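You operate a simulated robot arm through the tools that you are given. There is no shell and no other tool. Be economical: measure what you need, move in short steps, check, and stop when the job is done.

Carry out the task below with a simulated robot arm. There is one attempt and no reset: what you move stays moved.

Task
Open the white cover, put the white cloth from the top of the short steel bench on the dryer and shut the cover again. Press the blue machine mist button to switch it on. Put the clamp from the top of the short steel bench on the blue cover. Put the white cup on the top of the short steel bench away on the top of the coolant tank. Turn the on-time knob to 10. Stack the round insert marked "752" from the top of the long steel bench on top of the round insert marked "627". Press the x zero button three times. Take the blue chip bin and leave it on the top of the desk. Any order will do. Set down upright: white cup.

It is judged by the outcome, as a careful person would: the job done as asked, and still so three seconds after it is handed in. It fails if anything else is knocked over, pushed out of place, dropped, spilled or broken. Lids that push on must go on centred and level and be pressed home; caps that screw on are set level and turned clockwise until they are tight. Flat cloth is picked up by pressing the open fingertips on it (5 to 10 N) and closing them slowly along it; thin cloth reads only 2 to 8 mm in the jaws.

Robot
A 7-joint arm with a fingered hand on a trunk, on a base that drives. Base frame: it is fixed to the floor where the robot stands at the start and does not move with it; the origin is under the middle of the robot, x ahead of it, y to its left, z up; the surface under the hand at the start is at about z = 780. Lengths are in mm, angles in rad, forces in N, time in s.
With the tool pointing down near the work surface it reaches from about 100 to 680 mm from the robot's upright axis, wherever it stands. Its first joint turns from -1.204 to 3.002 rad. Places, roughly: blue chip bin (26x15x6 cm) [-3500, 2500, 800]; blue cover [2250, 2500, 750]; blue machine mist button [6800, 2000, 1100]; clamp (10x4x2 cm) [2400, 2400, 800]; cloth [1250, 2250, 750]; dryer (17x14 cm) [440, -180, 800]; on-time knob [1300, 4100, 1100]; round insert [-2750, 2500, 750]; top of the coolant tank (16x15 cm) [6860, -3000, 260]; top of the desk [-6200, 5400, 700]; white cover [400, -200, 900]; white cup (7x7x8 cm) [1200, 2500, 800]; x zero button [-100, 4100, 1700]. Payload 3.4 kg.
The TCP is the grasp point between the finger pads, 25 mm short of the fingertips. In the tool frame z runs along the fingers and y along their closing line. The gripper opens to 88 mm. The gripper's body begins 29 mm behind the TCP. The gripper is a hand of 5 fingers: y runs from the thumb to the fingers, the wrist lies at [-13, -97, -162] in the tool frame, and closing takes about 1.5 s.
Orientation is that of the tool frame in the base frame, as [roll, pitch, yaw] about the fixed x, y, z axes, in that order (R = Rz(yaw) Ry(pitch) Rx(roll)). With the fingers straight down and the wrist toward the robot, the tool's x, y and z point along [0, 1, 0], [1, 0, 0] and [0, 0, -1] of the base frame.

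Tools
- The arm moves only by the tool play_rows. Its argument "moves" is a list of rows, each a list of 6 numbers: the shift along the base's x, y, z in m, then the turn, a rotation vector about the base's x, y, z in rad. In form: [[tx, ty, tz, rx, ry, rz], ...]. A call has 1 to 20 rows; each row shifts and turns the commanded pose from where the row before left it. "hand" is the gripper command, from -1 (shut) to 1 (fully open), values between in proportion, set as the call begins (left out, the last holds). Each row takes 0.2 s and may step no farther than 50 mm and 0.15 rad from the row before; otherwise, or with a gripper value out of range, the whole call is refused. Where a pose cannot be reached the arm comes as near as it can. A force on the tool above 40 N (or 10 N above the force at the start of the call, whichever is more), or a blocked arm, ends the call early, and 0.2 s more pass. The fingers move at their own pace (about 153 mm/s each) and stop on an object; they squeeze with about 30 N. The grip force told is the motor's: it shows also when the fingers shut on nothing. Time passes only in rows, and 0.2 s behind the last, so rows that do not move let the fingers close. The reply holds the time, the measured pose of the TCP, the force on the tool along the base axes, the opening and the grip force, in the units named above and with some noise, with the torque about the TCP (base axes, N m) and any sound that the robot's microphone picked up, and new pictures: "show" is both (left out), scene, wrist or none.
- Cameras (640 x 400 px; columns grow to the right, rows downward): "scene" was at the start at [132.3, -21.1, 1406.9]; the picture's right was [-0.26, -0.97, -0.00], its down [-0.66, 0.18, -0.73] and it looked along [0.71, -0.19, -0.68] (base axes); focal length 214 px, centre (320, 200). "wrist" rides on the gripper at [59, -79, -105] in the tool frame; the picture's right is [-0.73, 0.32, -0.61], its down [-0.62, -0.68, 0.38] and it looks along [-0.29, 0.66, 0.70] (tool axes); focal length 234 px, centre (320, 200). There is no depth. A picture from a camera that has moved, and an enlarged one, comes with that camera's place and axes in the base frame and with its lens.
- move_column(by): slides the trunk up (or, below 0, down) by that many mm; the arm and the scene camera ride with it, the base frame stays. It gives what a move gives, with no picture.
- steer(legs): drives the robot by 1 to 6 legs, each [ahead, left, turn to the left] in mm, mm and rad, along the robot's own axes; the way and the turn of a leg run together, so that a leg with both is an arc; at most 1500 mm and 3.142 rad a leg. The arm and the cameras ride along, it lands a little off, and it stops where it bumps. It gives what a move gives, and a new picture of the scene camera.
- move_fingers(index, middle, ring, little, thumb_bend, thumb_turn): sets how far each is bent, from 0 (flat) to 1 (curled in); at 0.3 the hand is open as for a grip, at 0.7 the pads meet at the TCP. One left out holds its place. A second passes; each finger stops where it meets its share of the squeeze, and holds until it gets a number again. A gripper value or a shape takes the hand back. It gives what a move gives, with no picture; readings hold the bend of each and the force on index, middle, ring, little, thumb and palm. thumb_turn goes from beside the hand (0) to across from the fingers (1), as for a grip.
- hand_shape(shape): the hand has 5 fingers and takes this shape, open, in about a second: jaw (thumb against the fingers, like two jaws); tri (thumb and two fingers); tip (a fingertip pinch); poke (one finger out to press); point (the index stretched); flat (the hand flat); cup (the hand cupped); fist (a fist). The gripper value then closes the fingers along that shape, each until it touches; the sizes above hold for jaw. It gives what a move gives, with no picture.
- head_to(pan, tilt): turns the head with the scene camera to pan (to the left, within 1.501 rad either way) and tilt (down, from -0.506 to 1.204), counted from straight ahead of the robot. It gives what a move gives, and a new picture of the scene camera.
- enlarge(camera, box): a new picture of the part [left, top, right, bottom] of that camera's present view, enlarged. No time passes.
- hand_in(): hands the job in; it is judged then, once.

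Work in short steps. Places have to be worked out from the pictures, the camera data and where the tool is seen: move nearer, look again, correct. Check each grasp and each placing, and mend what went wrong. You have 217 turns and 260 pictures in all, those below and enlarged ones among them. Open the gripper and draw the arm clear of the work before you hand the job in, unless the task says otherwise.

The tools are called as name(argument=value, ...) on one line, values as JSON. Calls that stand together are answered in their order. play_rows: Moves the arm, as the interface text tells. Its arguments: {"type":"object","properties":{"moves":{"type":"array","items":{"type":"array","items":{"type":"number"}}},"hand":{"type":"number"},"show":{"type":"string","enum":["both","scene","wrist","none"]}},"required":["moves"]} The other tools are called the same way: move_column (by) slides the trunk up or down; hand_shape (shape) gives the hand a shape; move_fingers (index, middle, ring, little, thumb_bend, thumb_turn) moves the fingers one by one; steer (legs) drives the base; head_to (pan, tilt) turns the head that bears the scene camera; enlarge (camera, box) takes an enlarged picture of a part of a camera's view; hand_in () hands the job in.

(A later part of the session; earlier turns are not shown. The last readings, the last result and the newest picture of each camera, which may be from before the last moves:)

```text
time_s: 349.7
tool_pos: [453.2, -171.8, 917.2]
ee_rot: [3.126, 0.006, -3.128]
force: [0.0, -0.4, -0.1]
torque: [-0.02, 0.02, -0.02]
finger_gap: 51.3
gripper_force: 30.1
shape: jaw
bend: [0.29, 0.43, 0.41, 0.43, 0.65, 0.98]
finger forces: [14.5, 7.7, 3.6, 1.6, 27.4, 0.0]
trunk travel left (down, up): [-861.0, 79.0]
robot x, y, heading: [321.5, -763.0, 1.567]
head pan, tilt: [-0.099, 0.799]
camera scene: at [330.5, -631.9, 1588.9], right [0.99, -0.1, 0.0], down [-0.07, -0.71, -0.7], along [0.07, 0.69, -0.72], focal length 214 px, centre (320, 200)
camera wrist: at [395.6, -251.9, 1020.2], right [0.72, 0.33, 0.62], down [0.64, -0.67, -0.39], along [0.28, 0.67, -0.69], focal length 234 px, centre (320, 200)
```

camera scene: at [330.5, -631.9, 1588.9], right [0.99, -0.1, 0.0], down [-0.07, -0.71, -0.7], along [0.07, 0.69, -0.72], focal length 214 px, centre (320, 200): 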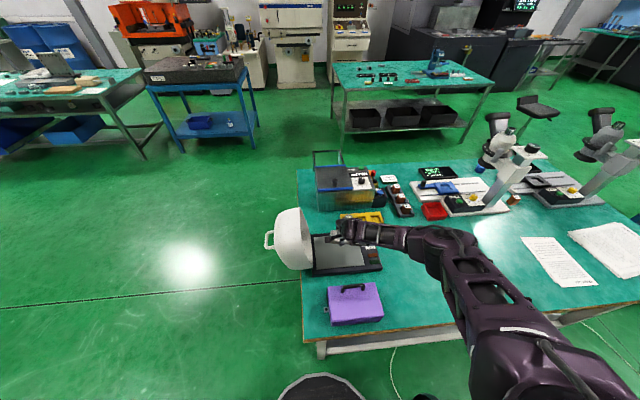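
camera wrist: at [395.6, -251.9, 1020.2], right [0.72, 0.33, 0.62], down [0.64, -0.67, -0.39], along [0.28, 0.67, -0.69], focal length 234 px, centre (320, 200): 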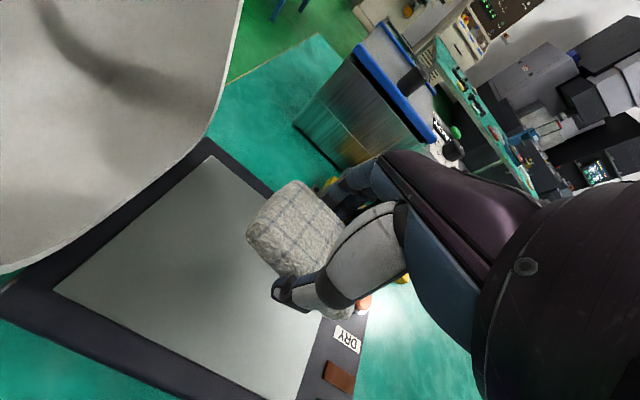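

Plate confirmed; cloth is centred. Lower to contact.

play_rows(moves=[[-0.003, 0, -0.035, 0, 0, 0], [0, 0, -0.025, 0, 0, 0], [0, 0, -0.008, 0, 0, 0], [0, 0, -0.005, 0, 0, 0], [0, 0, -0.004, 0, 0, 0], [0, 0, -0.004, 0, 0, 0], [0, 0, 0, 0, 0, 0]], show="none")

```text
time_s: 351.3
tool_pos: [449.4, -172.0, 836.3]
ee_rot: [3.128, 0.008, -3.128]
force: [-0.7, 0.3, -0.5]
torque: [0.0, -0.04, -0.02]
finger_gap: 51.2
gripper_force: 30.7
shape: jaw
bend: [0.29, 0.43, 0.41, 0.43, 0.65, 0.98]
finger forces: [14.5, 7.6, 3.5, 1.7, 27.4, 0.1]
trunk travel left (down, up): [-861.0, 79.0]
robot x, y, heading: [321.4, -761.3, 1.569]
head pan, tilt: [-0.099, 0.799]
```

play_rows(moves=[[0, 0, -0.004, 0, 0, 0], [0, 0, -0.004, 0, 0, 0], [0, 0, -0.003, 0, 0, 0], [0, 0, -0.003, 0, 0, 0], [0, 0, -0.003, 0, 0, 0], [0, 0, 0, 0, 0, 0]], show="wrist")

```text
time_s: 352.2
tool_pos: [448.2, -169.6, 833.4]
ee_rot: [3.113, 0.005, -3.131]
force: [0.1, -5.7, 21.9]
torque: [-0.74, 0.04, -0.02]
finger_gap: 49.7
gripper_force: 30.2
shape: jaw
bend: [0.74, 0.43, 0.42, 0.43, 0.66, 0.98]
finger forces: [13.8, 7.1, 3.8, 0.8, 41.0, 0.0]
trunk travel left (down, up): [-861.0, 79.0]
robot x, y, heading: [318.8, -757.3, 1.567]
head pan, tilt: [-0.099, 0.799]
stopped in row 4: the force on the tool passed its limit at 41 N (the readings are from after the stop); the commanded pose is now the measured one
camera wrist: at [389.6, -251.8, 934.8], right [0.72, 0.31, 0.62], down [0.63, -0.66, -0.4], along [0.28, 0.68, -0.67], focal length 234 px, centre (320, 200)
```

wrist: 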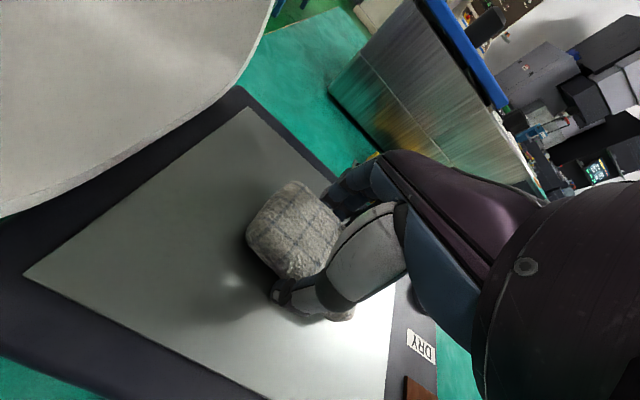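

Touching the plate. Open and lift away.

play_rows(moves=[[0, 0, 0.002, 0, 0, 0], [0, 0, 0, 0, 0, 0], [0, 0, 0, 0, 0, 0], [0, 0, 0, 0, 0, 0], [0, 0, 0.02, 0, 0, 0], [0, 0, 0.04, 0, 0, 0], [0, 0, 0.045, 0, 0, 0], [0, 0, 0.045, 0, 0, 0], [0, 0, 0.045, 0, 0, 0], [0, 0, 0.03, 0, 0, 0], [0, 0, 0, 0, 0, 0]], hand=1, show="wrist")

```text
time_s: 354.6
tool_pos: [447.7, -166.0, 1055.5]
ee_rot: [3.12, 0.006, -3.131]
force: [0.1, -0.2, 0.4]
torque: [0.0, 0.01, 0.0]
finger_gap: 87.9
gripper_force: 0.1
shape: jaw
bend: [0.3, 0.3, 0.3, 0.3, 0.3, 0.98]
finger forces: [0.0, 0.0, 0.0, 0.0, 0.0, 0.0]
trunk travel left (down, up): [-861.0, 79.0]
robot x, y, heading: [322.1, -763.7, 1.569]
head pan, tilt: [-0.099, 0.799]
camera wrist: at [390.4, -248.2, 1158.0], right [0.72, 0.32, 0.62], down [0.63, -0.66, -0.39], along [0.28, 0.68, -0.68], focal length 234 px, centre (320, 200)
```

wrist: 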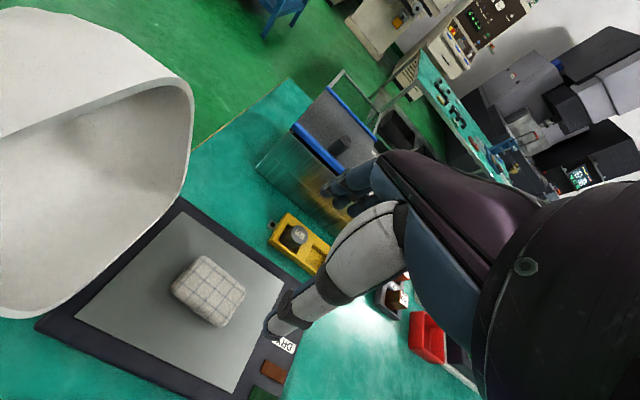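

The cloth lies on the plate. To shut the lid in a controlled way I go back to the front side of the bench, to grip the handle again.

steer(legs=[[-520, 0, 0], [0, 0, -1.57], [-800, 0, 0], [0, 1290, 0]])

enlarge(camera="scene", box=[220, 70, 420, 195])

```text
time_s: 371.4
tool_pos: [89.1, -162.6, 1056.2]
ee_rot: [3.119, 0.006, 1.583]
force: [-0.5, -0.3, -0.2]
torque: [0.01, 0.04, -0.03]
finger_gap: 87.7
gripper_force: 0.0
shape: jaw
bend: [0.3, 0.3, 0.3, 0.3, 0.3, 0.98]
finger forces: [0.0, 0.1, 0.0, 0.1, 0.0, 0.0]
trunk travel left (down, up): [-861.0, 79.0]
robot x, y, heading: [-503.3, -28.9, -0.007]
head pan, tilt: [-0.099, 0.799]
camera scene: at [-373.5, -40.9, 1588.9], right [-0.1, -0.99, 0.0], down [-0.71, 0.07, -0.7], along [0.69, -0.07, -0.72], focal length 214 px, centre (320, 200)
```

scene: 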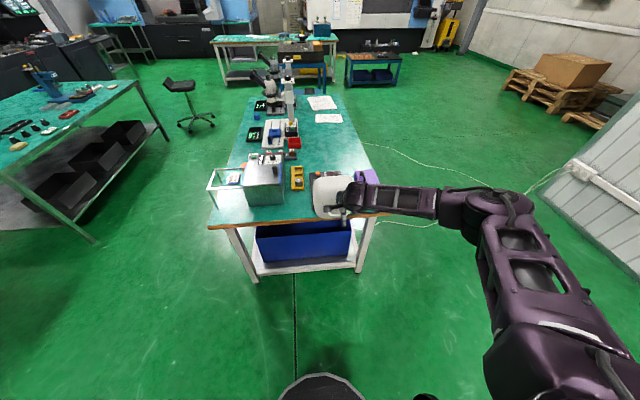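

```text
3.20 times, centred on (320, 132) of scene
camera zoom: at [-373.5, -40.9, 1588.9], right [-0.1, -0.99, 0.0], down [-0.71, 0.07, -0.7], along [0.69, -0.07, -0.72], focal length 686 px, centre (320, 416)
```

zoom: 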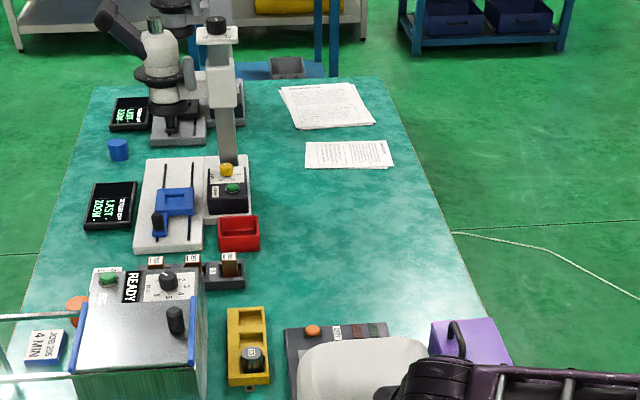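

play_rows(moves=[[0, -0.005, 0, 0, 0, 0]], show="wrist")

enlarge(camera="scene", box=[260, 150, 400, 238])

```text
time_s: 371.8
tool_pos: [89.7, -168.3, 1054.8]
ee_rot: [3.117, 0.004, 1.583]
force: [-0.8, -0.4, 1.2]
torque: [-0.01, 0.01, 0.05]
finger_gap: 87.6
gripper_force: 0.1
shape: jaw
bend: [0.3, 0.3, 0.3, 0.3, 0.3, 0.98]
finger forces: [0.0, 0.1, 0.1, 0.1, 0.1, 0.1]
trunk travel left (down, up): [-861.0, 79.0]
robot x, y, heading: [-502.6, -34.7, -0.003]
head pan, tilt: [-0.099, 0.799]
camera wrist: at [7.3, -108.7, 1157.3], right [0.32, -0.72, 0.62], down [-0.67, -0.63, -0.4], along [0.68, -0.29, -0.68], focal length 234 px, centre (320, 200)
```

wrist: 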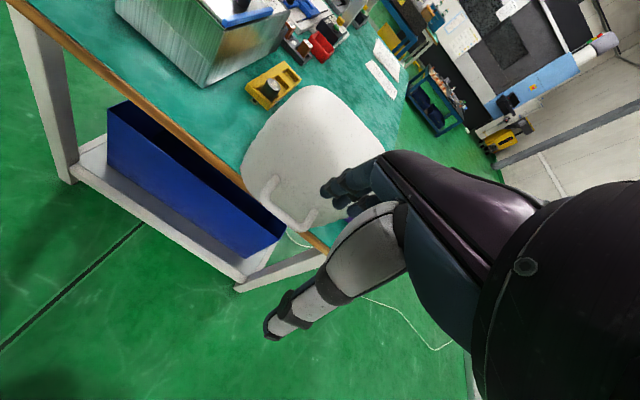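

```text
4.55 times, centred on (330, 194) of scene
camera zoom: at [-373.6, -41.5, 1588.9], right [-0.1, -0.99, 0.0], down [-0.71, 0.07, -0.7], along [0.69, -0.07, -0.72], focal length 975 px, centre (274, 227)
```

zoom: 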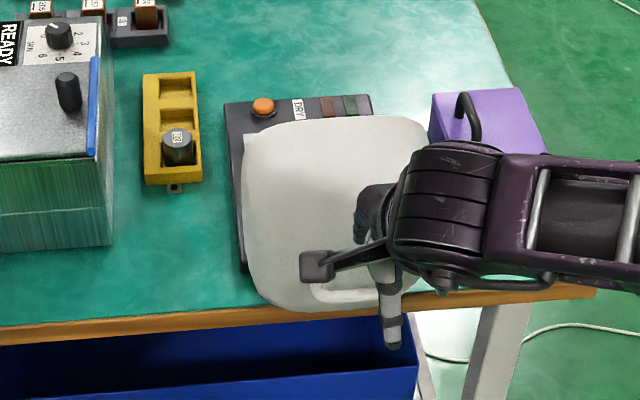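

The lid has leaned to ≈119° with its handle near [187,−172,910]. I tilt the hand, part-close it, and move to a point up-slope of the handle to look closer.

steer(legs=[[50, 0, 0]])

play_rows(moves=[[0, 0, 0, 0, -0.15, 0], [0, 0, 0, 0, -0.15, 0], [0, 0, 0, 0, -0.15, 0], [0, 0, -0.03, 0, 0, 0], [0, 0, -0.02, 0, 0, 0], [0, 0, 0, 0, 0, 0]], hand=-0.2)

```text
time_s: 372.7
tool_pos: [135.5, -168.0, 1057.3]
ee_rot: [3.117, 0.006, 1.583]
force: [0.7, -0.7, -0.1]
torque: [0.03, 0.0, 0.0]
finger_gap: 87.8
gripper_force: 0.0
shape: jaw
bend: [0.3, 0.3, 0.3, 0.3, 0.3, 0.98]
finger forces: [0.0, 0.1, 0.0, 0.0, 0.0, 0.1]
trunk travel left (down, up): [-861.0, 79.0]
robot x, y, heading: [-458.2, -32.8, -0.007]
head pan, tilt: [-0.099, 0.799]
camera scene: at [-328.2, -40.6, 1589.3], right [-0.1, -0.99, 0.0], down [-0.71, 0.07, -0.7], along [0.7, -0.07, -0.72], focal length 214 px, centre (320, 200)
```

scene: 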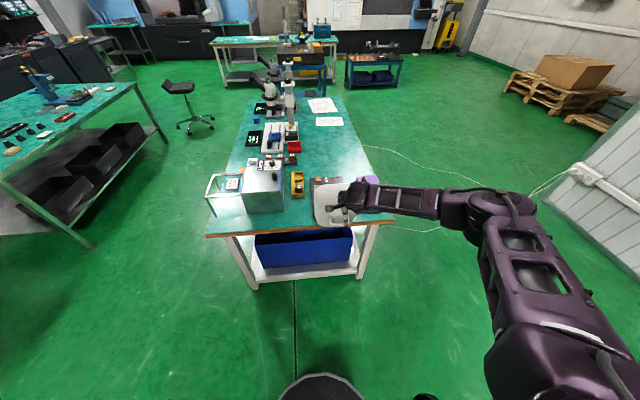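

```text
time_s: 374.1
tool_pos: [141.5, -183.0, 1060.2]
ee_rot: [2.875, 0.009, 1.579]
force: [0.5, 0.2, -0.1]
torque: [0.0, 0.01, -0.02]
finger_gap: 35.2
gripper_force: 0.0
shape: jaw
bend: [0.74, 0.49, 0.46, 0.43, 0.72, 1.0]
finger forces: [0.0, 0.0, 0.1, 0.0, 0.0, 0.0]
out of reach, approached as far as the arm can: row 2, 3, 4, 5
trunk travel left (down, up): [-861.0, 79.0]
robot x, y, heading: [-457.2, -34.2, -0.003]
head pan, tilt: [-0.099, 0.799]
camera scene: at [-323.6, -40.8, 1588.9], right [-0.1, -0.99, 0.0], down [-0.71, 0.07, -0.7], along [0.69, -0.07, -0.72], focal length 214 px, centre (320, 200)
camera wrist: at [37.7, -124.3, 1139.0], right [0.16, -0.72, 0.68], down [-0.55, -0.63, -0.54], along [0.82, -0.29, -0.5], focal length 234 px, centre (320, 200)
```

scene: 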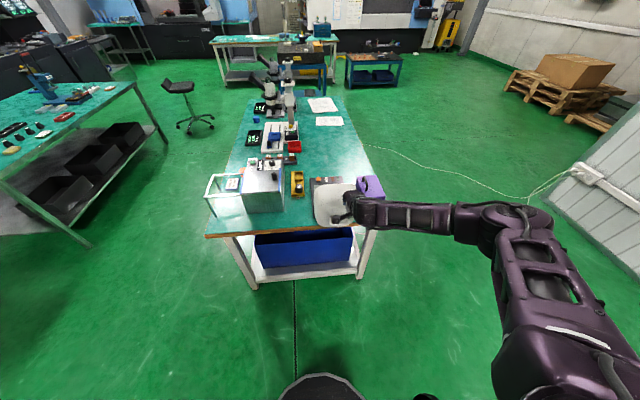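
wrist: 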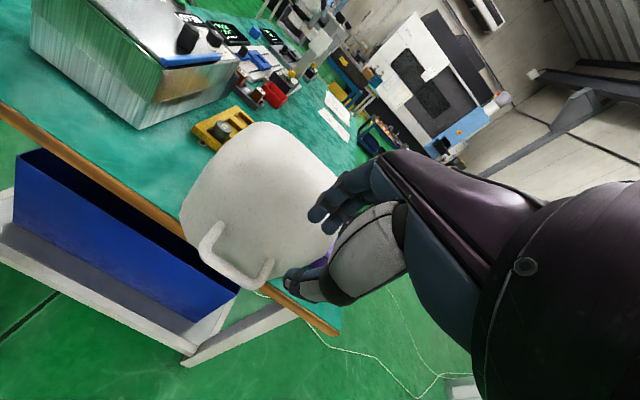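

The lid is light (static torque ≈0.6 N·m), so pushing is simpler: closed hand, fingertips at z≈1020 (above the handle's arc), pushing +x by driving. First straighten and close the hand.

play_rows(moves=[[0, 0.003, -0.003, 0, 0.13, 0], [0, 0.003, -0.003, 0, 0.13, 0], [0, 0, -0.003, 0, 0, 0], [0, 0, 0, 0, 0, 0], [0, 0, 0, 0, 0, 0]], hand=-1, show="none")

steer(legs=[[110, 0, 0]])

```text
time_s: 375.3
tool_pos: [140.3, -177.6, 1051.4]
ee_rot: [3.135, 0.005, 1.582]
force: [0.4, -0.2, -0.1]
torque: [0.02, 0.03, -0.01]
finger_gap: 0.1
gripper_force: 29.7
shape: jaw
bend: [0.7, 0.7, 0.7, 0.7, 0.41, 1.0]
finger forces: [0.0, 0.1, 0.0, 0.1, 0.0, 0.0]
trunk travel left (down, up): [-861.0, 79.0]
robot x, y, heading: [-454.7, -31.1, -0.003]
head pan, tilt: [-0.099, 0.799]
```

```text
time_s: 376.5
tool_pos: [251.2, -177.6, 1051.4]
ee_rot: [3.132, 0.004, 1.584]
force: [-0.4, -0.6, -1.0]
torque: [0.0, 0.02, 0.02]
finger_gap: 0.0
gripper_force: 29.9
shape: jaw
bend: [0.7, 0.7, 0.7, 0.7, 0.41, 1.0]
finger forces: [0.0, 0.1, 0.0, 0.0, 0.0, 0.1]
trunk travel left (down, up): [-861.0, 79.0]
robot x, y, heading: [-346.3, -30.3, -0.004]
head pan, tilt: [-0.099, 0.799]
camera scene: at [-215.1, -41.4, 1589.0], right [-0.1, -0.99, 0.0], down [-0.71, 0.07, -0.7], along [0.69, -0.07, -0.72], focal length 214 px, centre (320, 200)
```

scene: 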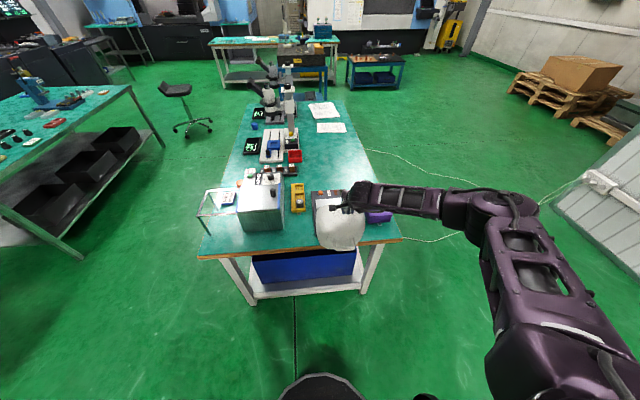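

play_rows(moves=[[0, 0, 0, 0, 0, 0]], show="wrist")

enlarge(camera="scene", box=[260, 160, 420, 260])

```text
time_s: 376.9
tool_pos: [249.3, -175.9, 1051.9]
ee_rot: [3.132, 0.006, 1.582]
force: [0.7, -0.6, -0.1]
torque: [-0.01, -0.01, 0.02]
finger_gap: 0.0
gripper_force: 29.7
shape: jaw
bend: [0.7, 0.7, 0.7, 0.7, 0.41, 1.0]
finger forces: [0.1, 0.1, 0.0, 0.0, 0.0, 0.0]
trunk travel left (down, up): [-861.0, 79.0]
robot x, y, heading: [-347.0, -33.4, -0.001]
head pan, tilt: [-0.099, 0.799]
camera wrist: at [169.3, -118.2, 1155.4], right [0.33, -0.72, 0.61], down [-0.67, -0.63, -0.39], along [0.67, -0.29, -0.69], focal length 234 px, centre (320, 200)
```

wrist: 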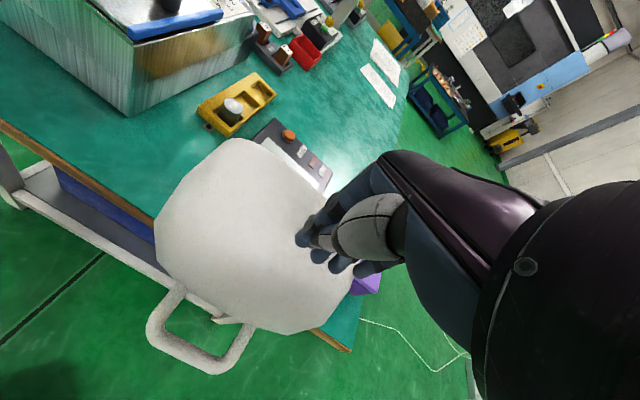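

```text
4.00 times, centred on (340, 210) of scene
camera zoom: at [-215.7, -41.4, 1589.1], right [-0.1, -0.99, 0.0], down [-0.71, 0.07, -0.7], along [0.69, -0.07, -0.72], focal length 858 px, centre (240, 160)
```

zoom: 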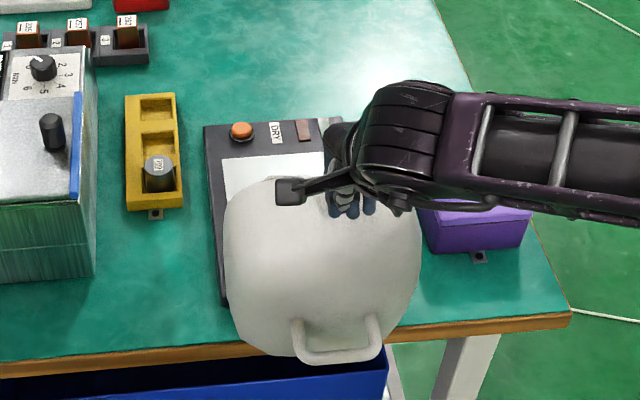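

The lid's top is lower than the fingertips. Back off, lower, and push with base steps while raising the column a bit each step.

steer(legs=[[-85, 0, 0]])

move_column(by=-52)

steer(legs=[[75, 0, 0]])

```text
time_s: 377.9
tool_pos: [167.3, -177.6, 1051.4]
ee_rot: [3.135, 0.005, 1.581]
force: [-0.1, 0.3, -0.1]
torque: [-0.03, 0.04, 0.01]
finger_gap: 0.0
gripper_force: 29.7
shape: jaw
bend: [0.7, 0.7, 0.7, 0.7, 0.41, 1.0]
finger forces: [0.0, 0.0, 0.1, 0.0, 0.0, 0.0]
trunk travel left (down, up): [-861.0, 79.0]
robot x, y, heading: [-435.4, -32.3, -0.002]
head pan, tilt: [-0.099, 0.799]
camera scene: at [-297.8, -41.2, 1588.8], right [-0.1, -0.99, 0.0], down [-0.71, 0.07, -0.7], along [0.69, -0.07, -0.72], focal length 214 px, centre (320, 200)
```

scene: 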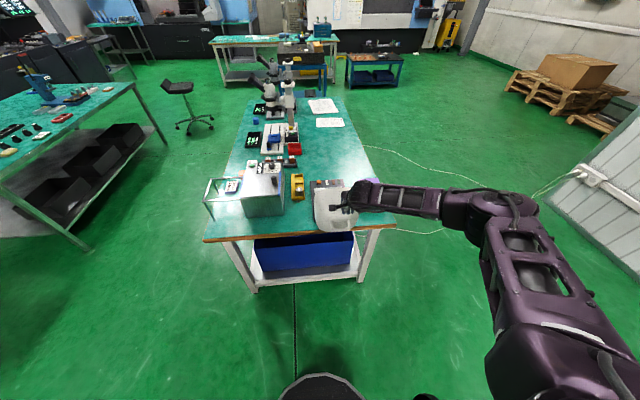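

```text
time_s: 378.9
tool_pos: [166.7, -176.0, 999.0]
ee_rot: [3.135, 0.004, 1.584]
force: [-0.5, -0.7, -0.2]
torque: [-0.02, -0.01, 0.02]
finger_gap: 0.2
gripper_force: 29.9
shape: jaw
bend: [0.7, 0.7, 0.7, 0.7, 0.41, 1.0]
finger forces: [0.0, 0.1, 0.0, 0.0, 0.1, 0.0]
trunk travel left (down, up): [-809.0, 131.0]
robot x, y, heading: [-429.8, -34.6, -0.002]
head pan, tilt: [-0.099, 0.799]
```

```text
time_s: 379.9
tool_pos: [219.5, -174.9, 1006.7]
ee_rot: [3.121, 0.001, 1.585]
force: [-6.3, -1.2, 5.4]
torque: [-0.06, -0.05, -0.02]
finger_gap: 0.0
gripper_force: 29.9
shape: jaw
bend: [0.7, 0.7, 0.7, 0.7, 0.47, 1.0]
finger forces: [0.0, 0.0, 0.0, 0.0, 0.0, 0.0]
trunk travel left (down, up): [-809.0, 131.0]
robot x, y, heading: [-375.5, -33.8, -0.004]
head pan, tilt: [-0.099, 0.799]
stopped in leg 1: the force on the tool passed its limit at 60 N (the readings are from after the stop); the commanded pose is now the measured one
camera scene: at [-249.2, -41.4, 1537.2], right [-0.1, -0.99, 0.0], down [-0.71, 0.07, -0.7], along [0.7, -0.07, -0.71], focal length 214 px, centre (320, 200)
```

scene: 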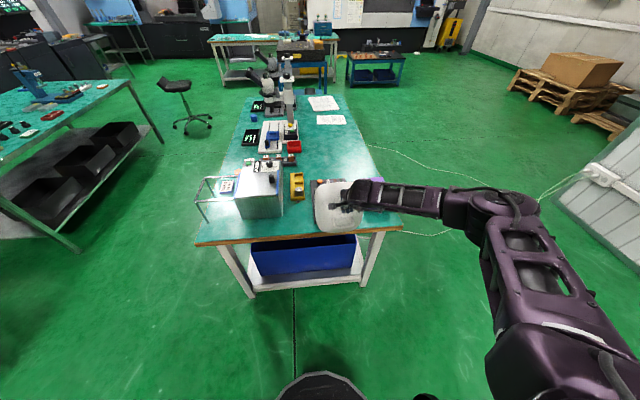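

The fingertips hit the sloping wall. Back off, lower so that the fingers' front face meets the handle bar, then push again gently.

steer(legs=[[-75, 0, 0]])

move_column(by=-85)

steer(legs=[[45, 0, 0]])

play_rows(moves=[[0.008, 0, 0, 0, 0, 0], [0.008, 0, 0, 0, 0, 0], [0.008, 0, 0, 0, 0, 0], [0, 0, 0, 0, 0, 0]], show="wrist")

```text
time_s: 380.9
tool_pos: [149.3, -173.9, 1003.5]
ee_rot: [3.126, -0.001, 1.588]
force: [-0.2, 0.0, -0.6]
torque: [-0.01, -0.03, 0.01]
finger_gap: 0.0
gripper_force: 29.8
shape: jaw
bend: [0.7, 0.7, 0.7, 0.7, 0.72, 1.0]
finger forces: [0.0, 0.0, 0.0, 0.0, 0.0, 0.1]
trunk travel left (down, up): [-809.0, 131.0]
robot x, y, heading: [-452.3, -30.7, 0.001]
head pan, tilt: [-0.099, 0.799]
camera scene: at [-317.8, -40.9, 1536.8], right [-0.1, -0.99, 0.0], down [-0.71, 0.07, -0.7], along [0.69, -0.07, -0.72], focal length 214 px, centre (320, 200)
```

scene: 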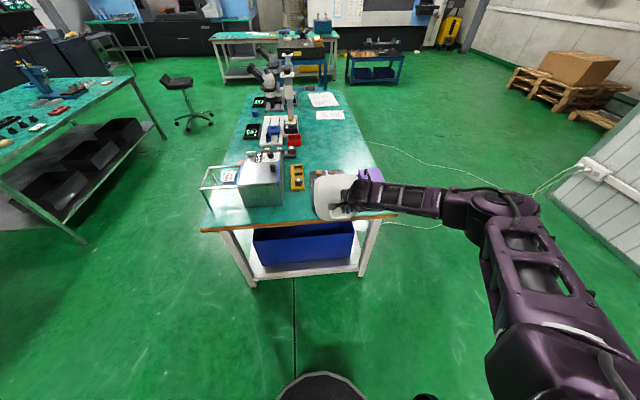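

```text
time_s: 382.1
tool_pos: [148.2, -173.9, 918.9]
ee_rot: [3.127, -0.001, 1.586]
force: [-4.3, -0.4, 2.3]
torque: [-0.03, -0.09, -0.08]
finger_gap: 0.1
gripper_force: 30.0
shape: jaw
bend: [0.7, 0.7, 0.7, 0.7, 0.72, 1.0]
finger forces: [0.0, 4.7, 0.0, 0.0, 0.1, 0.0]
trunk travel left (down, up): [-724.0, 216.0]
robot x, y, heading: [-450.4, -32.2, -0.005]
head pan, tilt: [-0.099, 0.799]
```

```text
time_s: 383.0
tool_pos: [161.0, -175.2, 925.7]
ee_rot: [3.121, -0.002, 1.585]
force: [-26.8, -1.8, 17.4]
torque: [-0.21, -0.36, -0.34]
finger_gap: 0.0
gripper_force: 29.8
shape: jaw
bend: [0.7, 0.7, 0.7, 0.7, 0.73, 1.0]
finger forces: [0.0, 47.1, 5.0, 0.0, 0.1, 0.0]
trunk travel left (down, up): [-724.0, 216.0]
robot x, y, heading: [-430.7, -34.4, -0.004]
head pan, tilt: [-0.099, 0.799]
stopped in leg 1: the force on the tool passed its limit at 65 N (the readings are from after the stop); the commanded pose is now the measured one
camera scene: at [-308.2, -41.2, 1453.0], right [-0.1, -0.99, 0.0], down [-0.71, 0.08, -0.7], along [0.7, -0.07, -0.71], focal length 214 px, centre (320, 200)
```

scene: 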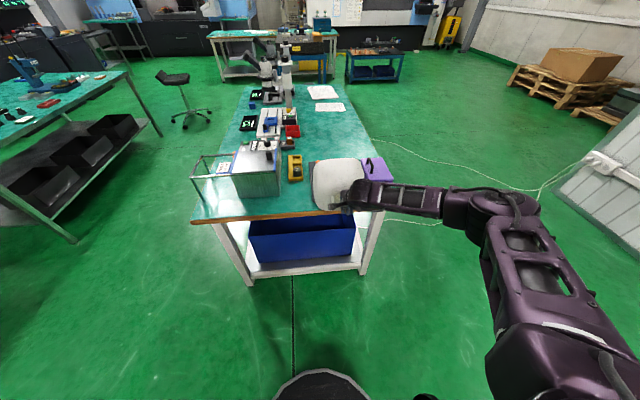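

```text
time_s: 383.3
tool_pos: [161.0, -175.1, 925.5]
ee_rot: [3.126, -0.004, 1.584]
force: [-28.8, -1.8, 19.3]
torque: [-0.25, -0.37, -0.35]
finger_gap: 0.1
gripper_force: 30.1
shape: jaw
bend: [0.7, 0.7, 0.7, 0.7, 0.73, 1.0]
finger forces: [0.1, 47.9, 5.8, 0.0, 0.1, 0.1]
trunk travel left (down, up): [-724.0, 216.0]
robot x, y, heading: [-433.4, -36.7, -0.01]
head pan, tilt: [-0.099, 0.799]
stopped in row 1: the force on the tool passed its limit at 45 N (the readings are from after the stop); the commanded pose is now the measured one
camera wrist: at [80.2, -116.4, 1028.7], right [0.32, -0.72, 0.61], down [-0.67, -0.63, -0.4], along [0.67, -0.28, -0.69], focal length 234 px, centre (320, 200)
```

wrist: 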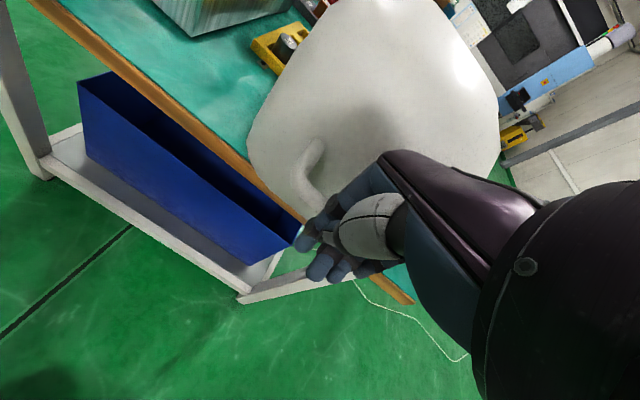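

The fingertips rest on top of the bar (it is lower than I thought). Back 25 mm, lower 45 mm, and push again so the finger faces meet the bar.

play_rows(moves=[[-0.015, 0, 0.005, 0, 0, 0], [-0.02, 0, 0, 0, 0, 0], [0, 0, -0.03, 0, 0, 0], [0, 0, -0.025, 0, 0, 0], [0.012, 0, 0, 0, 0, 0], [0.012, 0, 0, 0, 0, 0], [0.012, 0, 0, 0, 0, 0], [0.012, 0, 0.002, 0, 0, 0], [0.01, 0, 0.003, 0, 0, 0], [0, 0, 0, 0, 0, 0]], show="wrist")

```text
time_s: 385.5
tool_pos: [194.5, -173.5, 875.8]
ee_rot: [3.133, -0.005, 1.584]
force: [-0.2, 0.2, -1.3]
torque: [-0.02, -0.06, 0.02]
finger_gap: 0.1
gripper_force: 30.0
shape: jaw
bend: [0.7, 0.7, 0.7, 0.7, 0.74, 1.0]
finger forces: [0.0, 0.1, 0.1, 0.1, 0.1, 1.6]
trunk travel left (down, up): [-724.0, 216.0]
robot x, y, heading: [-427.2, -34.4, -0.003]
head pan, tilt: [-0.099, 0.799]
camera wrist: at [113.2, -115.9, 979.4], right [0.33, -0.72, 0.61], down [-0.67, -0.63, -0.39], along [0.67, -0.28, -0.69], focal length 234 px, centre (320, 200)
```

wrist: 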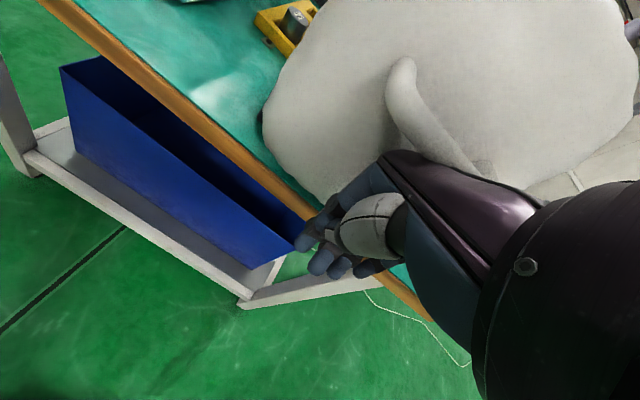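

Now pushing on the bar with the hand. Continue with the base, raising as the bar rises.

steer(legs=[[50, 0, 0]])

move_column(by=25)

steer(legs=[[40, 0, 0]])

move_column(by=25)

play_rows(moves=[[0, 0, 0, 0, 0, 0]], show="wrist")

```text
time_s: 386.4
tool_pos: [241.1, -174.2, 876.8]
ee_rot: [3.131, -0.003, 1.584]
force: [-2.9, 0.0, 1.9]
torque: [0.01, -0.14, -0.02]
finger_gap: 0.1
gripper_force: 30.1
shape: jaw
bend: [0.7, 0.7, 0.7, 0.7, 0.74, 1.0]
finger forces: [0.1, 3.1, 0.0, 0.0, 0.0, 0.0]
trunk travel left (down, up): [-724.0, 216.0]
robot x, y, heading: [-378.8, -33.9, -0.007]
head pan, tilt: [-0.099, 0.799]
camera scene: at [-249.4, -41.4, 1452.1], right [-0.1, -0.99, 0.0], down [-0.71, 0.07, -0.7], along [0.69, -0.07, -0.72], focal length 214 px, centre (320, 200)
```

scene: 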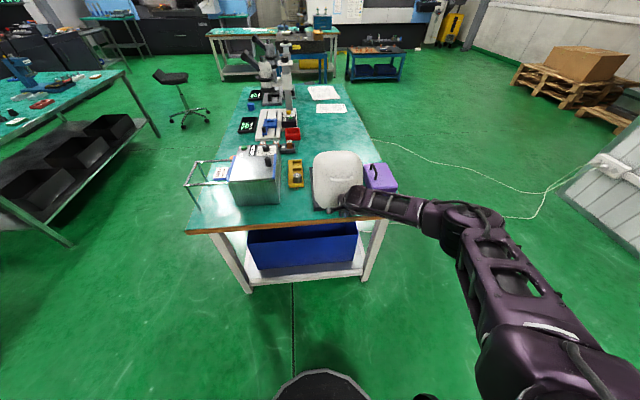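

```text
time_s: 387.1
tool_pos: [241.2, -172.7, 901.6]
ee_rot: [3.132, -0.003, 1.584]
force: [-2.6, 0.2, 1.4]
torque: [-0.02, -0.05, -0.02]
finger_gap: 0.0
gripper_force: 30.1
shape: jaw
bend: [0.7, 0.7, 0.7, 0.7, 0.74, 1.0]
finger forces: [0.1, 2.3, 0.0, 0.1, 0.0, 0.1]
trunk travel left (down, up): [-749.0, 191.0]
robot x, y, heading: [-380.9, -34.2, -0.004]
head pan, tilt: [-0.099, 0.799]
```

```text
time_s: 388.0
tool_pos: [272.7, -173.1, 905.0]
ee_rot: [3.127, -0.009, 1.583]
force: [0.2, -0.6, -0.5]
torque: [-0.01, 0.02, -0.04]
finger_gap: 0.2
gripper_force: 30.3
shape: jaw
bend: [0.7, 0.7, 0.7, 0.7, 0.73, 1.0]
finger forces: [0.0, 0.1, 0.0, 0.0, 0.1, 0.1]
trunk travel left (down, up): [-749.0, 191.0]
robot x, y, heading: [-349.7, -31.7, -0.001]
head pan, tilt: [-0.099, 0.799]
stopped in leg 1: the force on the tool passed its limit at 50 N (the readings are from after the stop); the commanded pose is now the measured one
camera scene: at [-218.6, -41.5, 1476.9], right [-0.1, -0.99, 0.0], down [-0.71, 0.07, -0.7], along [0.69, -0.07, -0.72], focal length 214 px, centre (320, 200)
```

scene: 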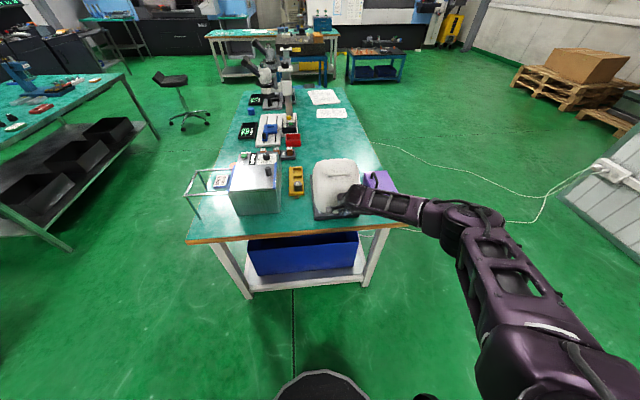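

```text
time_s: 388.7
tool_pos: [272.7, -172.3, 929.7]
ee_rot: [3.125, -0.007, 1.586]
force: [-0.5, 0.0, 1.6]
torque: [-0.02, -0.01, 0.02]
finger_gap: 0.0
gripper_force: 30.5
shape: jaw
bend: [0.7, 0.7, 0.7, 0.7, 0.74, 1.0]
finger forces: [0.0, 0.0, 0.0, 0.1, 0.0, 0.0]
trunk travel left (down, up): [-774.0, 166.0]
robot x, y, heading: [-352.3, -34.5, -0.003]
head pan, tilt: [-0.099, 0.799]
```

```text
time_s: 389.1
tool_pos: [274.2, -173.0, 930.9]
ee_rot: [3.125, -0.007, 1.584]
force: [-2.5, 0.0, 2.1]
torque: [0.02, 0.0, 0.01]
finger_gap: 0.0
gripper_force: 29.6
shape: jaw
bend: [0.7, 0.7, 0.7, 0.7, 0.74, 1.0]
finger forces: [0.1, 0.1, 0.0, 0.1, 0.0, 0.0]
trunk travel left (down, up): [-774.0, 166.0]
robot x, y, heading: [-351.6, -32.0, -0.004]
head pan, tilt: [-0.099, 0.799]
camera wrist: at [192.0, -115.2, 1033.3], right [0.32, -0.73, 0.61], down [-0.67, -0.63, -0.4], along [0.67, -0.28, -0.69], focal length 234 px, centre (320, 200)
```

wrist: 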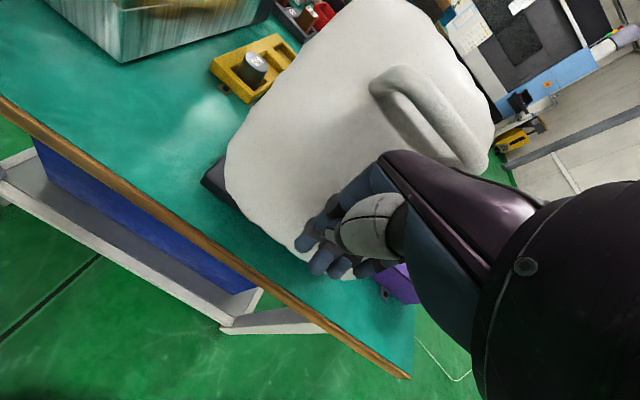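

move_column(by=45)

steer(legs=[[50, 0, 0]])

enlarge(camera="scene", box=[260, 140, 420, 240])

```text
time_s: 390.0
tool_pos: [272.1, -173.4, 974.2]
ee_rot: [3.126, -0.007, 1.584]
force: [-0.9, -0.4, 0.1]
torque: [-0.03, -0.05, 0.03]
finger_gap: 0.0
gripper_force: 30.0
shape: jaw
bend: [0.7, 0.7, 0.7, 0.7, 0.73, 1.0]
finger forces: [0.0, 1.0, 0.0, 0.1, 0.0, 0.0]
trunk travel left (down, up): [-819.0, 121.0]
robot x, y, heading: [-347.9, -33.3, -0.004]
head pan, tilt: [-0.099, 0.799]
```

```text
time_s: 390.9
tool_pos: [322.7, -174.1, 975.0]
ee_rot: [3.123, -0.007, 1.585]
force: [-0.4, 0.2, -0.2]
torque: [-0.03, -0.02, 0.0]
finger_gap: 0.0
gripper_force: 29.8
shape: jaw
bend: [0.7, 0.7, 0.7, 0.7, 0.73, 1.0]
finger forces: [0.0, 0.0, 0.1, 0.1, 0.0, 0.1]
trunk travel left (down, up): [-819.0, 121.0]
robot x, y, heading: [-301.7, -31.5, -0.007]
head pan, tilt: [-0.099, 0.799]
camera scene: at [-169.7, -41.8, 1547.1], right [-0.1, -0.99, 0.0], down [-0.71, 0.08, -0.7], along [0.69, -0.07, -0.72], focal length 214 px, centre (320, 200)
```

scene: 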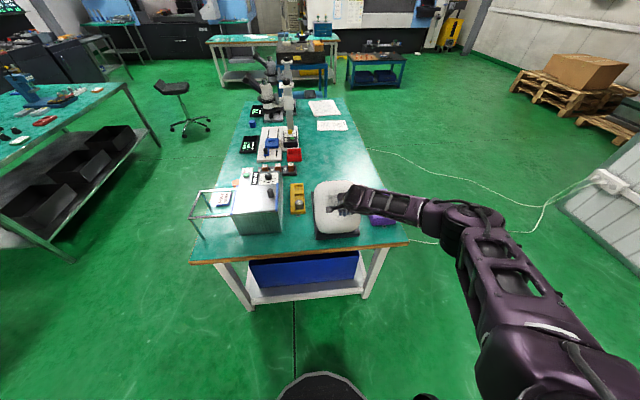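

```text
4.00 times, centred on (340, 190) of scene
camera zoom: at [-169.7, -41.8, 1547.1], right [-0.1, -0.99, 0.0], down [-0.71, 0.08, -0.7], along [0.69, -0.07, -0.72], focal length 858 px, centre (240, 240)
```

zoom: 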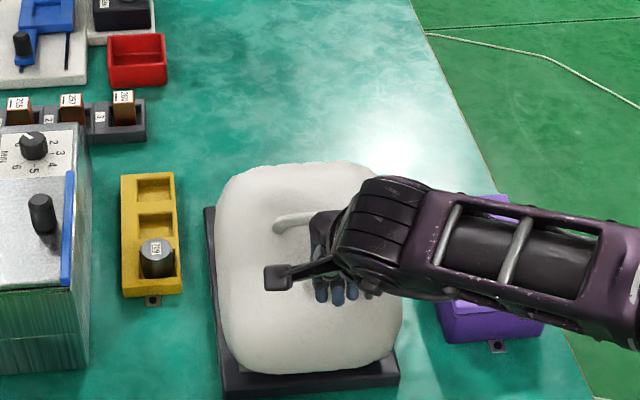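

The lid moves and stays put with no force. Continue pushing.

steer(legs=[[70, 0, 0]])

enlarge(camera="scene", box=[260, 140, 420, 240])

```text
time_s: 392.0
tool_pos: [393.2, -175.0, 975.0]
ee_rot: [3.125, -0.006, 1.586]
force: [0.0, -0.3, -0.3]
torque: [0.01, 0.02, 0.01]
finger_gap: 0.1
gripper_force: 29.9
shape: jaw
bend: [0.7, 0.7, 0.7, 0.7, 0.73, 1.0]
finger forces: [0.0, 0.0, 0.0, 0.0, 0.0, 0.0]
trunk travel left (down, up): [-819.0, 121.0]
robot x, y, heading: [-231.5, -36.0, -0.009]
head pan, tilt: [-0.099, 0.799]
camera scene: at [-98.5, -42.4, 1547.0], right [-0.11, -0.99, 0.0], down [-0.71, 0.08, -0.7], along [0.69, -0.07, -0.72], focal length 214 px, centre (320, 200)
```

scene: 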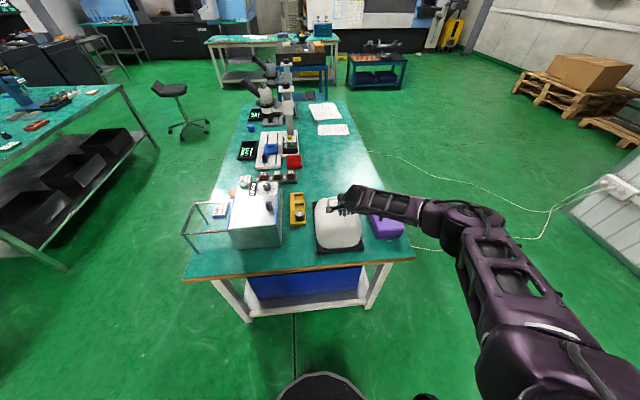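

```text
4.00 times, centred on (340, 190) of scene
camera zoom: at [-98.5, -42.4, 1547.0], right [-0.11, -0.99, 0.0], down [-0.71, 0.08, -0.7], along [0.69, -0.07, -0.72], focal length 858 px, centre (240, 240)
```

zoom: 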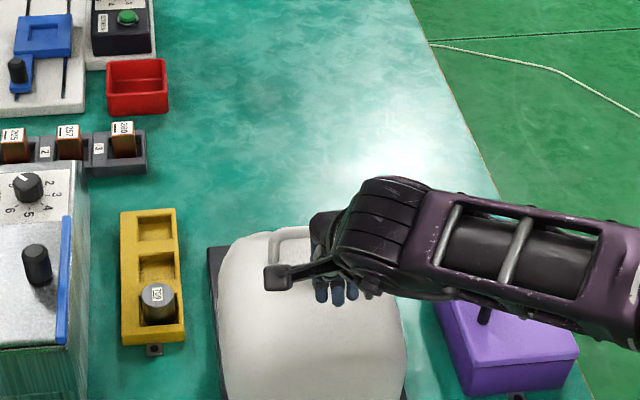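

The lid looks closed now. Press gently on its top to be sure.

play_rows(moves=[[0.02, 0, -0.012, 0, 0, 0], [0.01, 0, -0.01, 0, 0, 0], [0, 0, -0.008, 0, 0, 0], [0, 0, -0.006, 0, 0, 0], [0, 0, -0.006, 0, 0, 0], [0, 0, -0.006, 0, 0, 0], [0, 0, 0, 0, 0, 0]], show="wrist")

```text
time_s: 393.3
tool_pos: [429.4, -173.9, 939.2]
ee_rot: [3.104, -0.012, 1.584]
force: [-2.7, 0.0, 13.2]
torque: [0.06, 0.12, 0.02]
finger_gap: 0.0
gripper_force: 30.2
shape: jaw
bend: [0.7, 0.7, 0.7, 0.7, 0.74, 1.0]
finger forces: [13.2, 0.0, 0.0, 0.1, 0.1, 0.1]
trunk travel left (down, up): [-819.0, 121.0]
robot x, y, heading: [-231.4, -31.7, -0.008]
head pan, tilt: [-0.099, 0.799]
stopped in row 6: the force on the tool passed its limit at 45 N (the readings are from after the stop); the commanded pose is now the measured one
camera wrist: at [346.8, -116.5, 1041.0], right [0.31, -0.73, 0.61], down [-0.66, -0.63, -0.42], along [0.69, -0.27, -0.68], focal length 234 px, centre (320, 200)
```

wrist: 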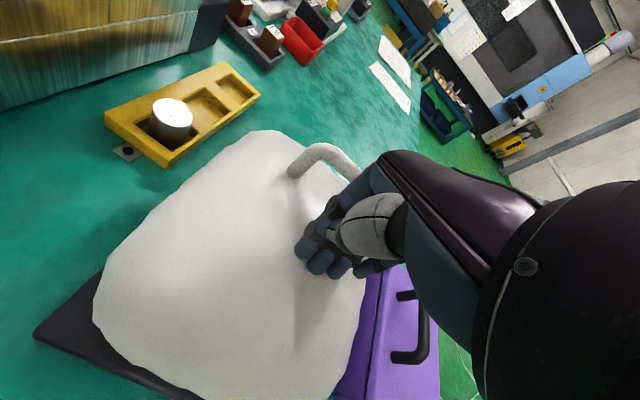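

Lid firmly shut. Retract and drive toward the cream console with the on-time knob.

play_rows(moves=[[-0.01, 0, 0.03, 0, 0, 0], [-0.02, 0, 0.04, 0, 0, 0], [-0.02, 0, 0.04, 0, 0, 0]], show="none")

steer(legs=[[-270, 0, 0], [0, 1140, 0], [750, 0, 0], [0, 1390, 0], [0, 0, 1.575], [850, 0, 0]])

```text
time_s: 394.1
tool_pos: [378.5, -175.3, 1049.5]
ee_rot: [3.111, -0.01, 1.583]
force: [-0.2, -0.5, -0.8]
torque: [-0.01, 0.01, 0.0]
finger_gap: 0.0
gripper_force: 29.4
shape: jaw
bend: [0.7, 0.7, 0.7, 0.7, 0.74, 1.0]
finger forces: [0.0, 0.1, 0.1, 0.0, 0.0, 0.1]
trunk travel left (down, up): [-819.0, 121.0]
robot x, y, heading: [-225.5, -31.0, -0.01]
head pan, tilt: [-0.099, 0.799]
```

```text
time_s: 419.4
tool_pos: [512.1, 3914.1, 1047.3]
ee_rot: [3.12, -0.011, 3.136]
force: [0.6, -1.7, 0.3]
torque: [0.09, -0.02, -0.01]
finger_gap: 0.0
gripper_force: 30.6
shape: jaw
bend: [0.7, 0.7, 0.7, 0.7, 0.74, 1.0]
finger forces: [0.0, 1.8, 0.1, 0.1, 0.1, 0.0]
trunk travel left (down, up): [-819.0, 121.0]
robot x, y, heading: [362.9, 3308.3, 1.541]
head pan, tilt: [-0.099, 0.799]
stopped in leg 6: the force on the tool passed its limit at 90 N (the readings are from after the stop); the commanded pose is now the measured one
camera scene: at [374.2, 3441.0, 1547.0], right [0.99, -0.13, 0.0], down [-0.09, -0.71, -0.7], along [0.09, 0.69, -0.72], focal length 214 px, centre (320, 200)
```

scene: 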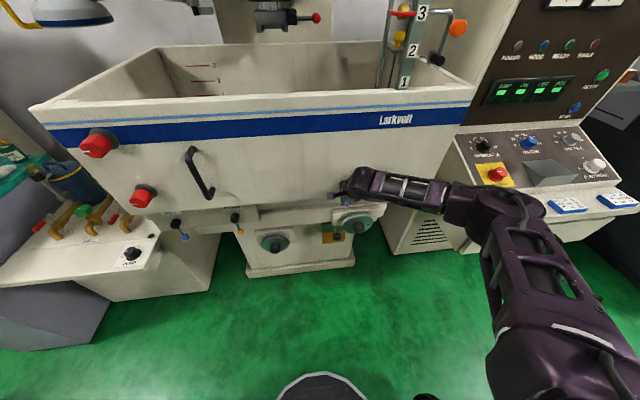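

The hand touched the machine's tank front; back off right away and shift right to the console.

steer(legs=[[-250, 0, 0], [0, -830, 0.03]])

enlarge(camera="scene", box=[220, 60, 420, 185])

```text
time_s: 425.3
tool_pos: [1315.9, 3660.3, 1046.9]
ee_rot: [3.122, -0.01, -3.119]
force: [-0.2, -0.1, 0.6]
torque: [-0.03, -0.03, 0.0]
finger_gap: 0.0
gripper_force: 29.8
shape: jaw
bend: [0.7, 0.7, 0.7, 0.7, 0.74, 1.0]
finger forces: [0.0, 0.0, 0.0, 0.0, 0.0, 0.1]
trunk travel left (down, up): [-819.0, 121.0]
robot x, y, heading: [1183.7, 3051.9, 1.575]
head pan, tilt: [-0.099, 0.799]
camera scene: at [1192.5, 3181.9, 1546.9], right [1.0, -0.1, 0.0], down [-0.07, -0.71, -0.7], along [0.07, 0.69, -0.72], focal length 214 px, centre (320, 200)
```

scene: 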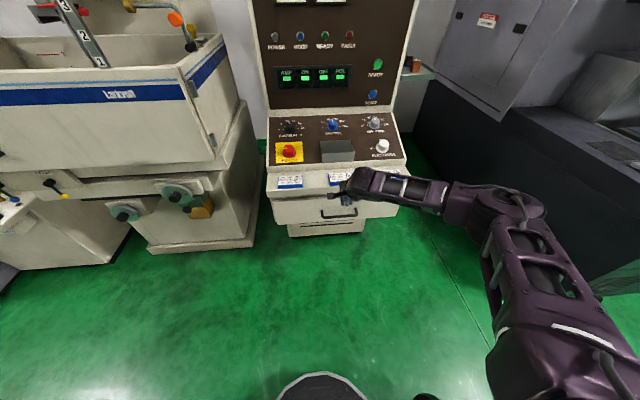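

```text
3.20 times, centred on (320, 122) of scene
camera zoom: at [1192.5, 3181.9, 1546.9], right [1.0, -0.1, 0.0], down [-0.07, -0.71, -0.7], along [0.07, 0.69, -0.72], focal length 686 px, centre (320, 448)
```

zoom: 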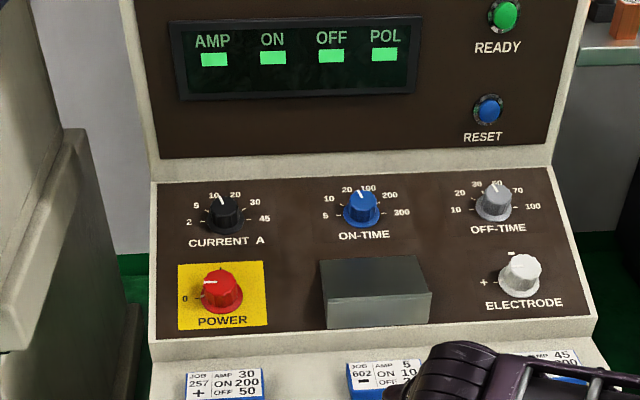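

ON-TIME is the blue knob. Raise and retract the hand, then drive closer for an accurate look.

move_column(by=115)

play_rows(moves=[[0, -0.04, 0, 0, 0, 0], [0, -0.04, 0, 0, 0, 0], [0, -0.04, 0, 0, 0, 0]], show="none")

steer(legs=[[400, 0, 0]])

enlarge(camera="scene", box=[270, 70, 430, 170])

```text
time_s: 426.7
tool_pos: [1316.9, 3659.4, 1162.2]
ee_rot: [3.12, -0.01, -3.117]
force: [-0.2, -0.6, -0.3]
torque: [0.02, 0.0, -0.02]
finger_gap: 0.0
gripper_force: 29.8
shape: jaw
bend: [0.7, 0.7, 0.7, 0.7, 0.74, 1.0]
finger forces: [0.0, 0.0, 0.1, 0.0, 0.0, 0.1]
trunk travel left (down, up): [-934.0, 6.0]
robot x, y, heading: [1184.2, 3053.9, 1.577]
head pan, tilt: [-0.099, 0.799]
```

```text
time_s: 427.5
tool_pos: [1315.7, 3535.5, 1162.2]
ee_rot: [3.119, -0.01, -3.119]
force: [0.7, 0.2, 0.3]
torque: [0.01, 0.02, -0.01]
finger_gap: 0.2
gripper_force: 30.0
shape: jaw
bend: [0.7, 0.7, 0.7, 0.7, 0.74, 1.0]
finger forces: [0.0, 0.1, 0.0, 0.0, 0.0, 0.1]
trunk travel left (down, up): [-934.0, 6.0]
robot x, y, heading: [1185.7, 3051.6, 1.576]
head pan, tilt: [-0.099, 0.799]
```

```text
time_s: 430.0
tool_pos: [1309.4, 3939.8, 1161.8]
ee_rot: [3.119, -0.01, -3.11]
force: [0.7, -0.7, -0.7]
torque: [0.0, 0.03, 0.03]
finger_gap: 0.1
gripper_force: 29.3
shape: jaw
bend: [0.7, 0.7, 0.7, 0.7, 0.74, 1.0]
finger forces: [0.0, 0.1, 0.0, 0.0, 0.0, 0.0]
trunk travel left (down, up): [-934.0, 6.0]
robot x, y, heading: [1181.5, 3451.6, 1.581]
head pan, tilt: [-0.099, 0.799]
camera scene: at [1188.8, 3583.4, 1662.0], right [1.0, -0.09, 0.0], down [-0.06, -0.71, -0.7], along [0.06, 0.69, -0.72], focal length 214 px, centre (320, 200)
```

scene: 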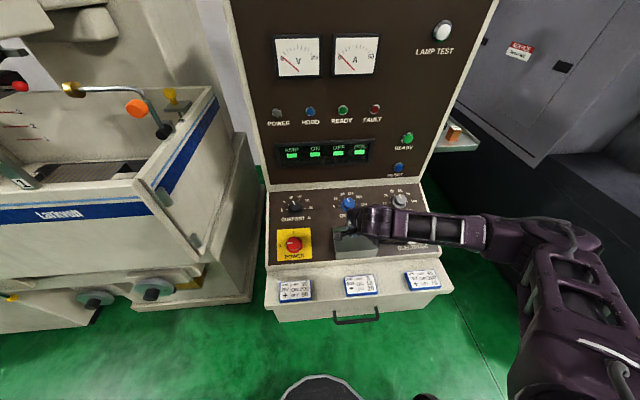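

```text
4.00 times, centred on (350, 120) of scene
camera zoom: at [1188.8, 3583.4, 1662.0], right [1.0, -0.09, 0.0], down [-0.06, -0.71, -0.7], along [0.06, 0.69, -0.72], focal length 858 px, centre (200, 520)
```

zoom: 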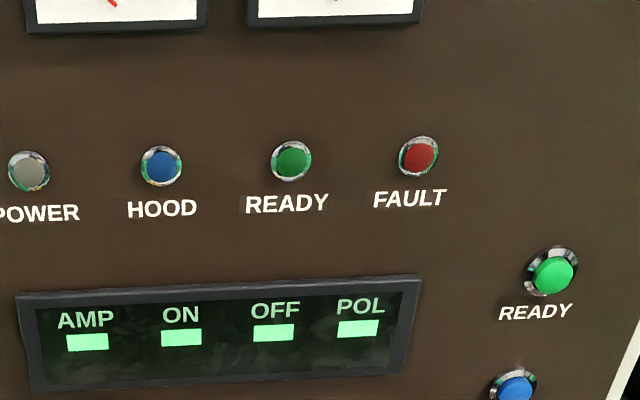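

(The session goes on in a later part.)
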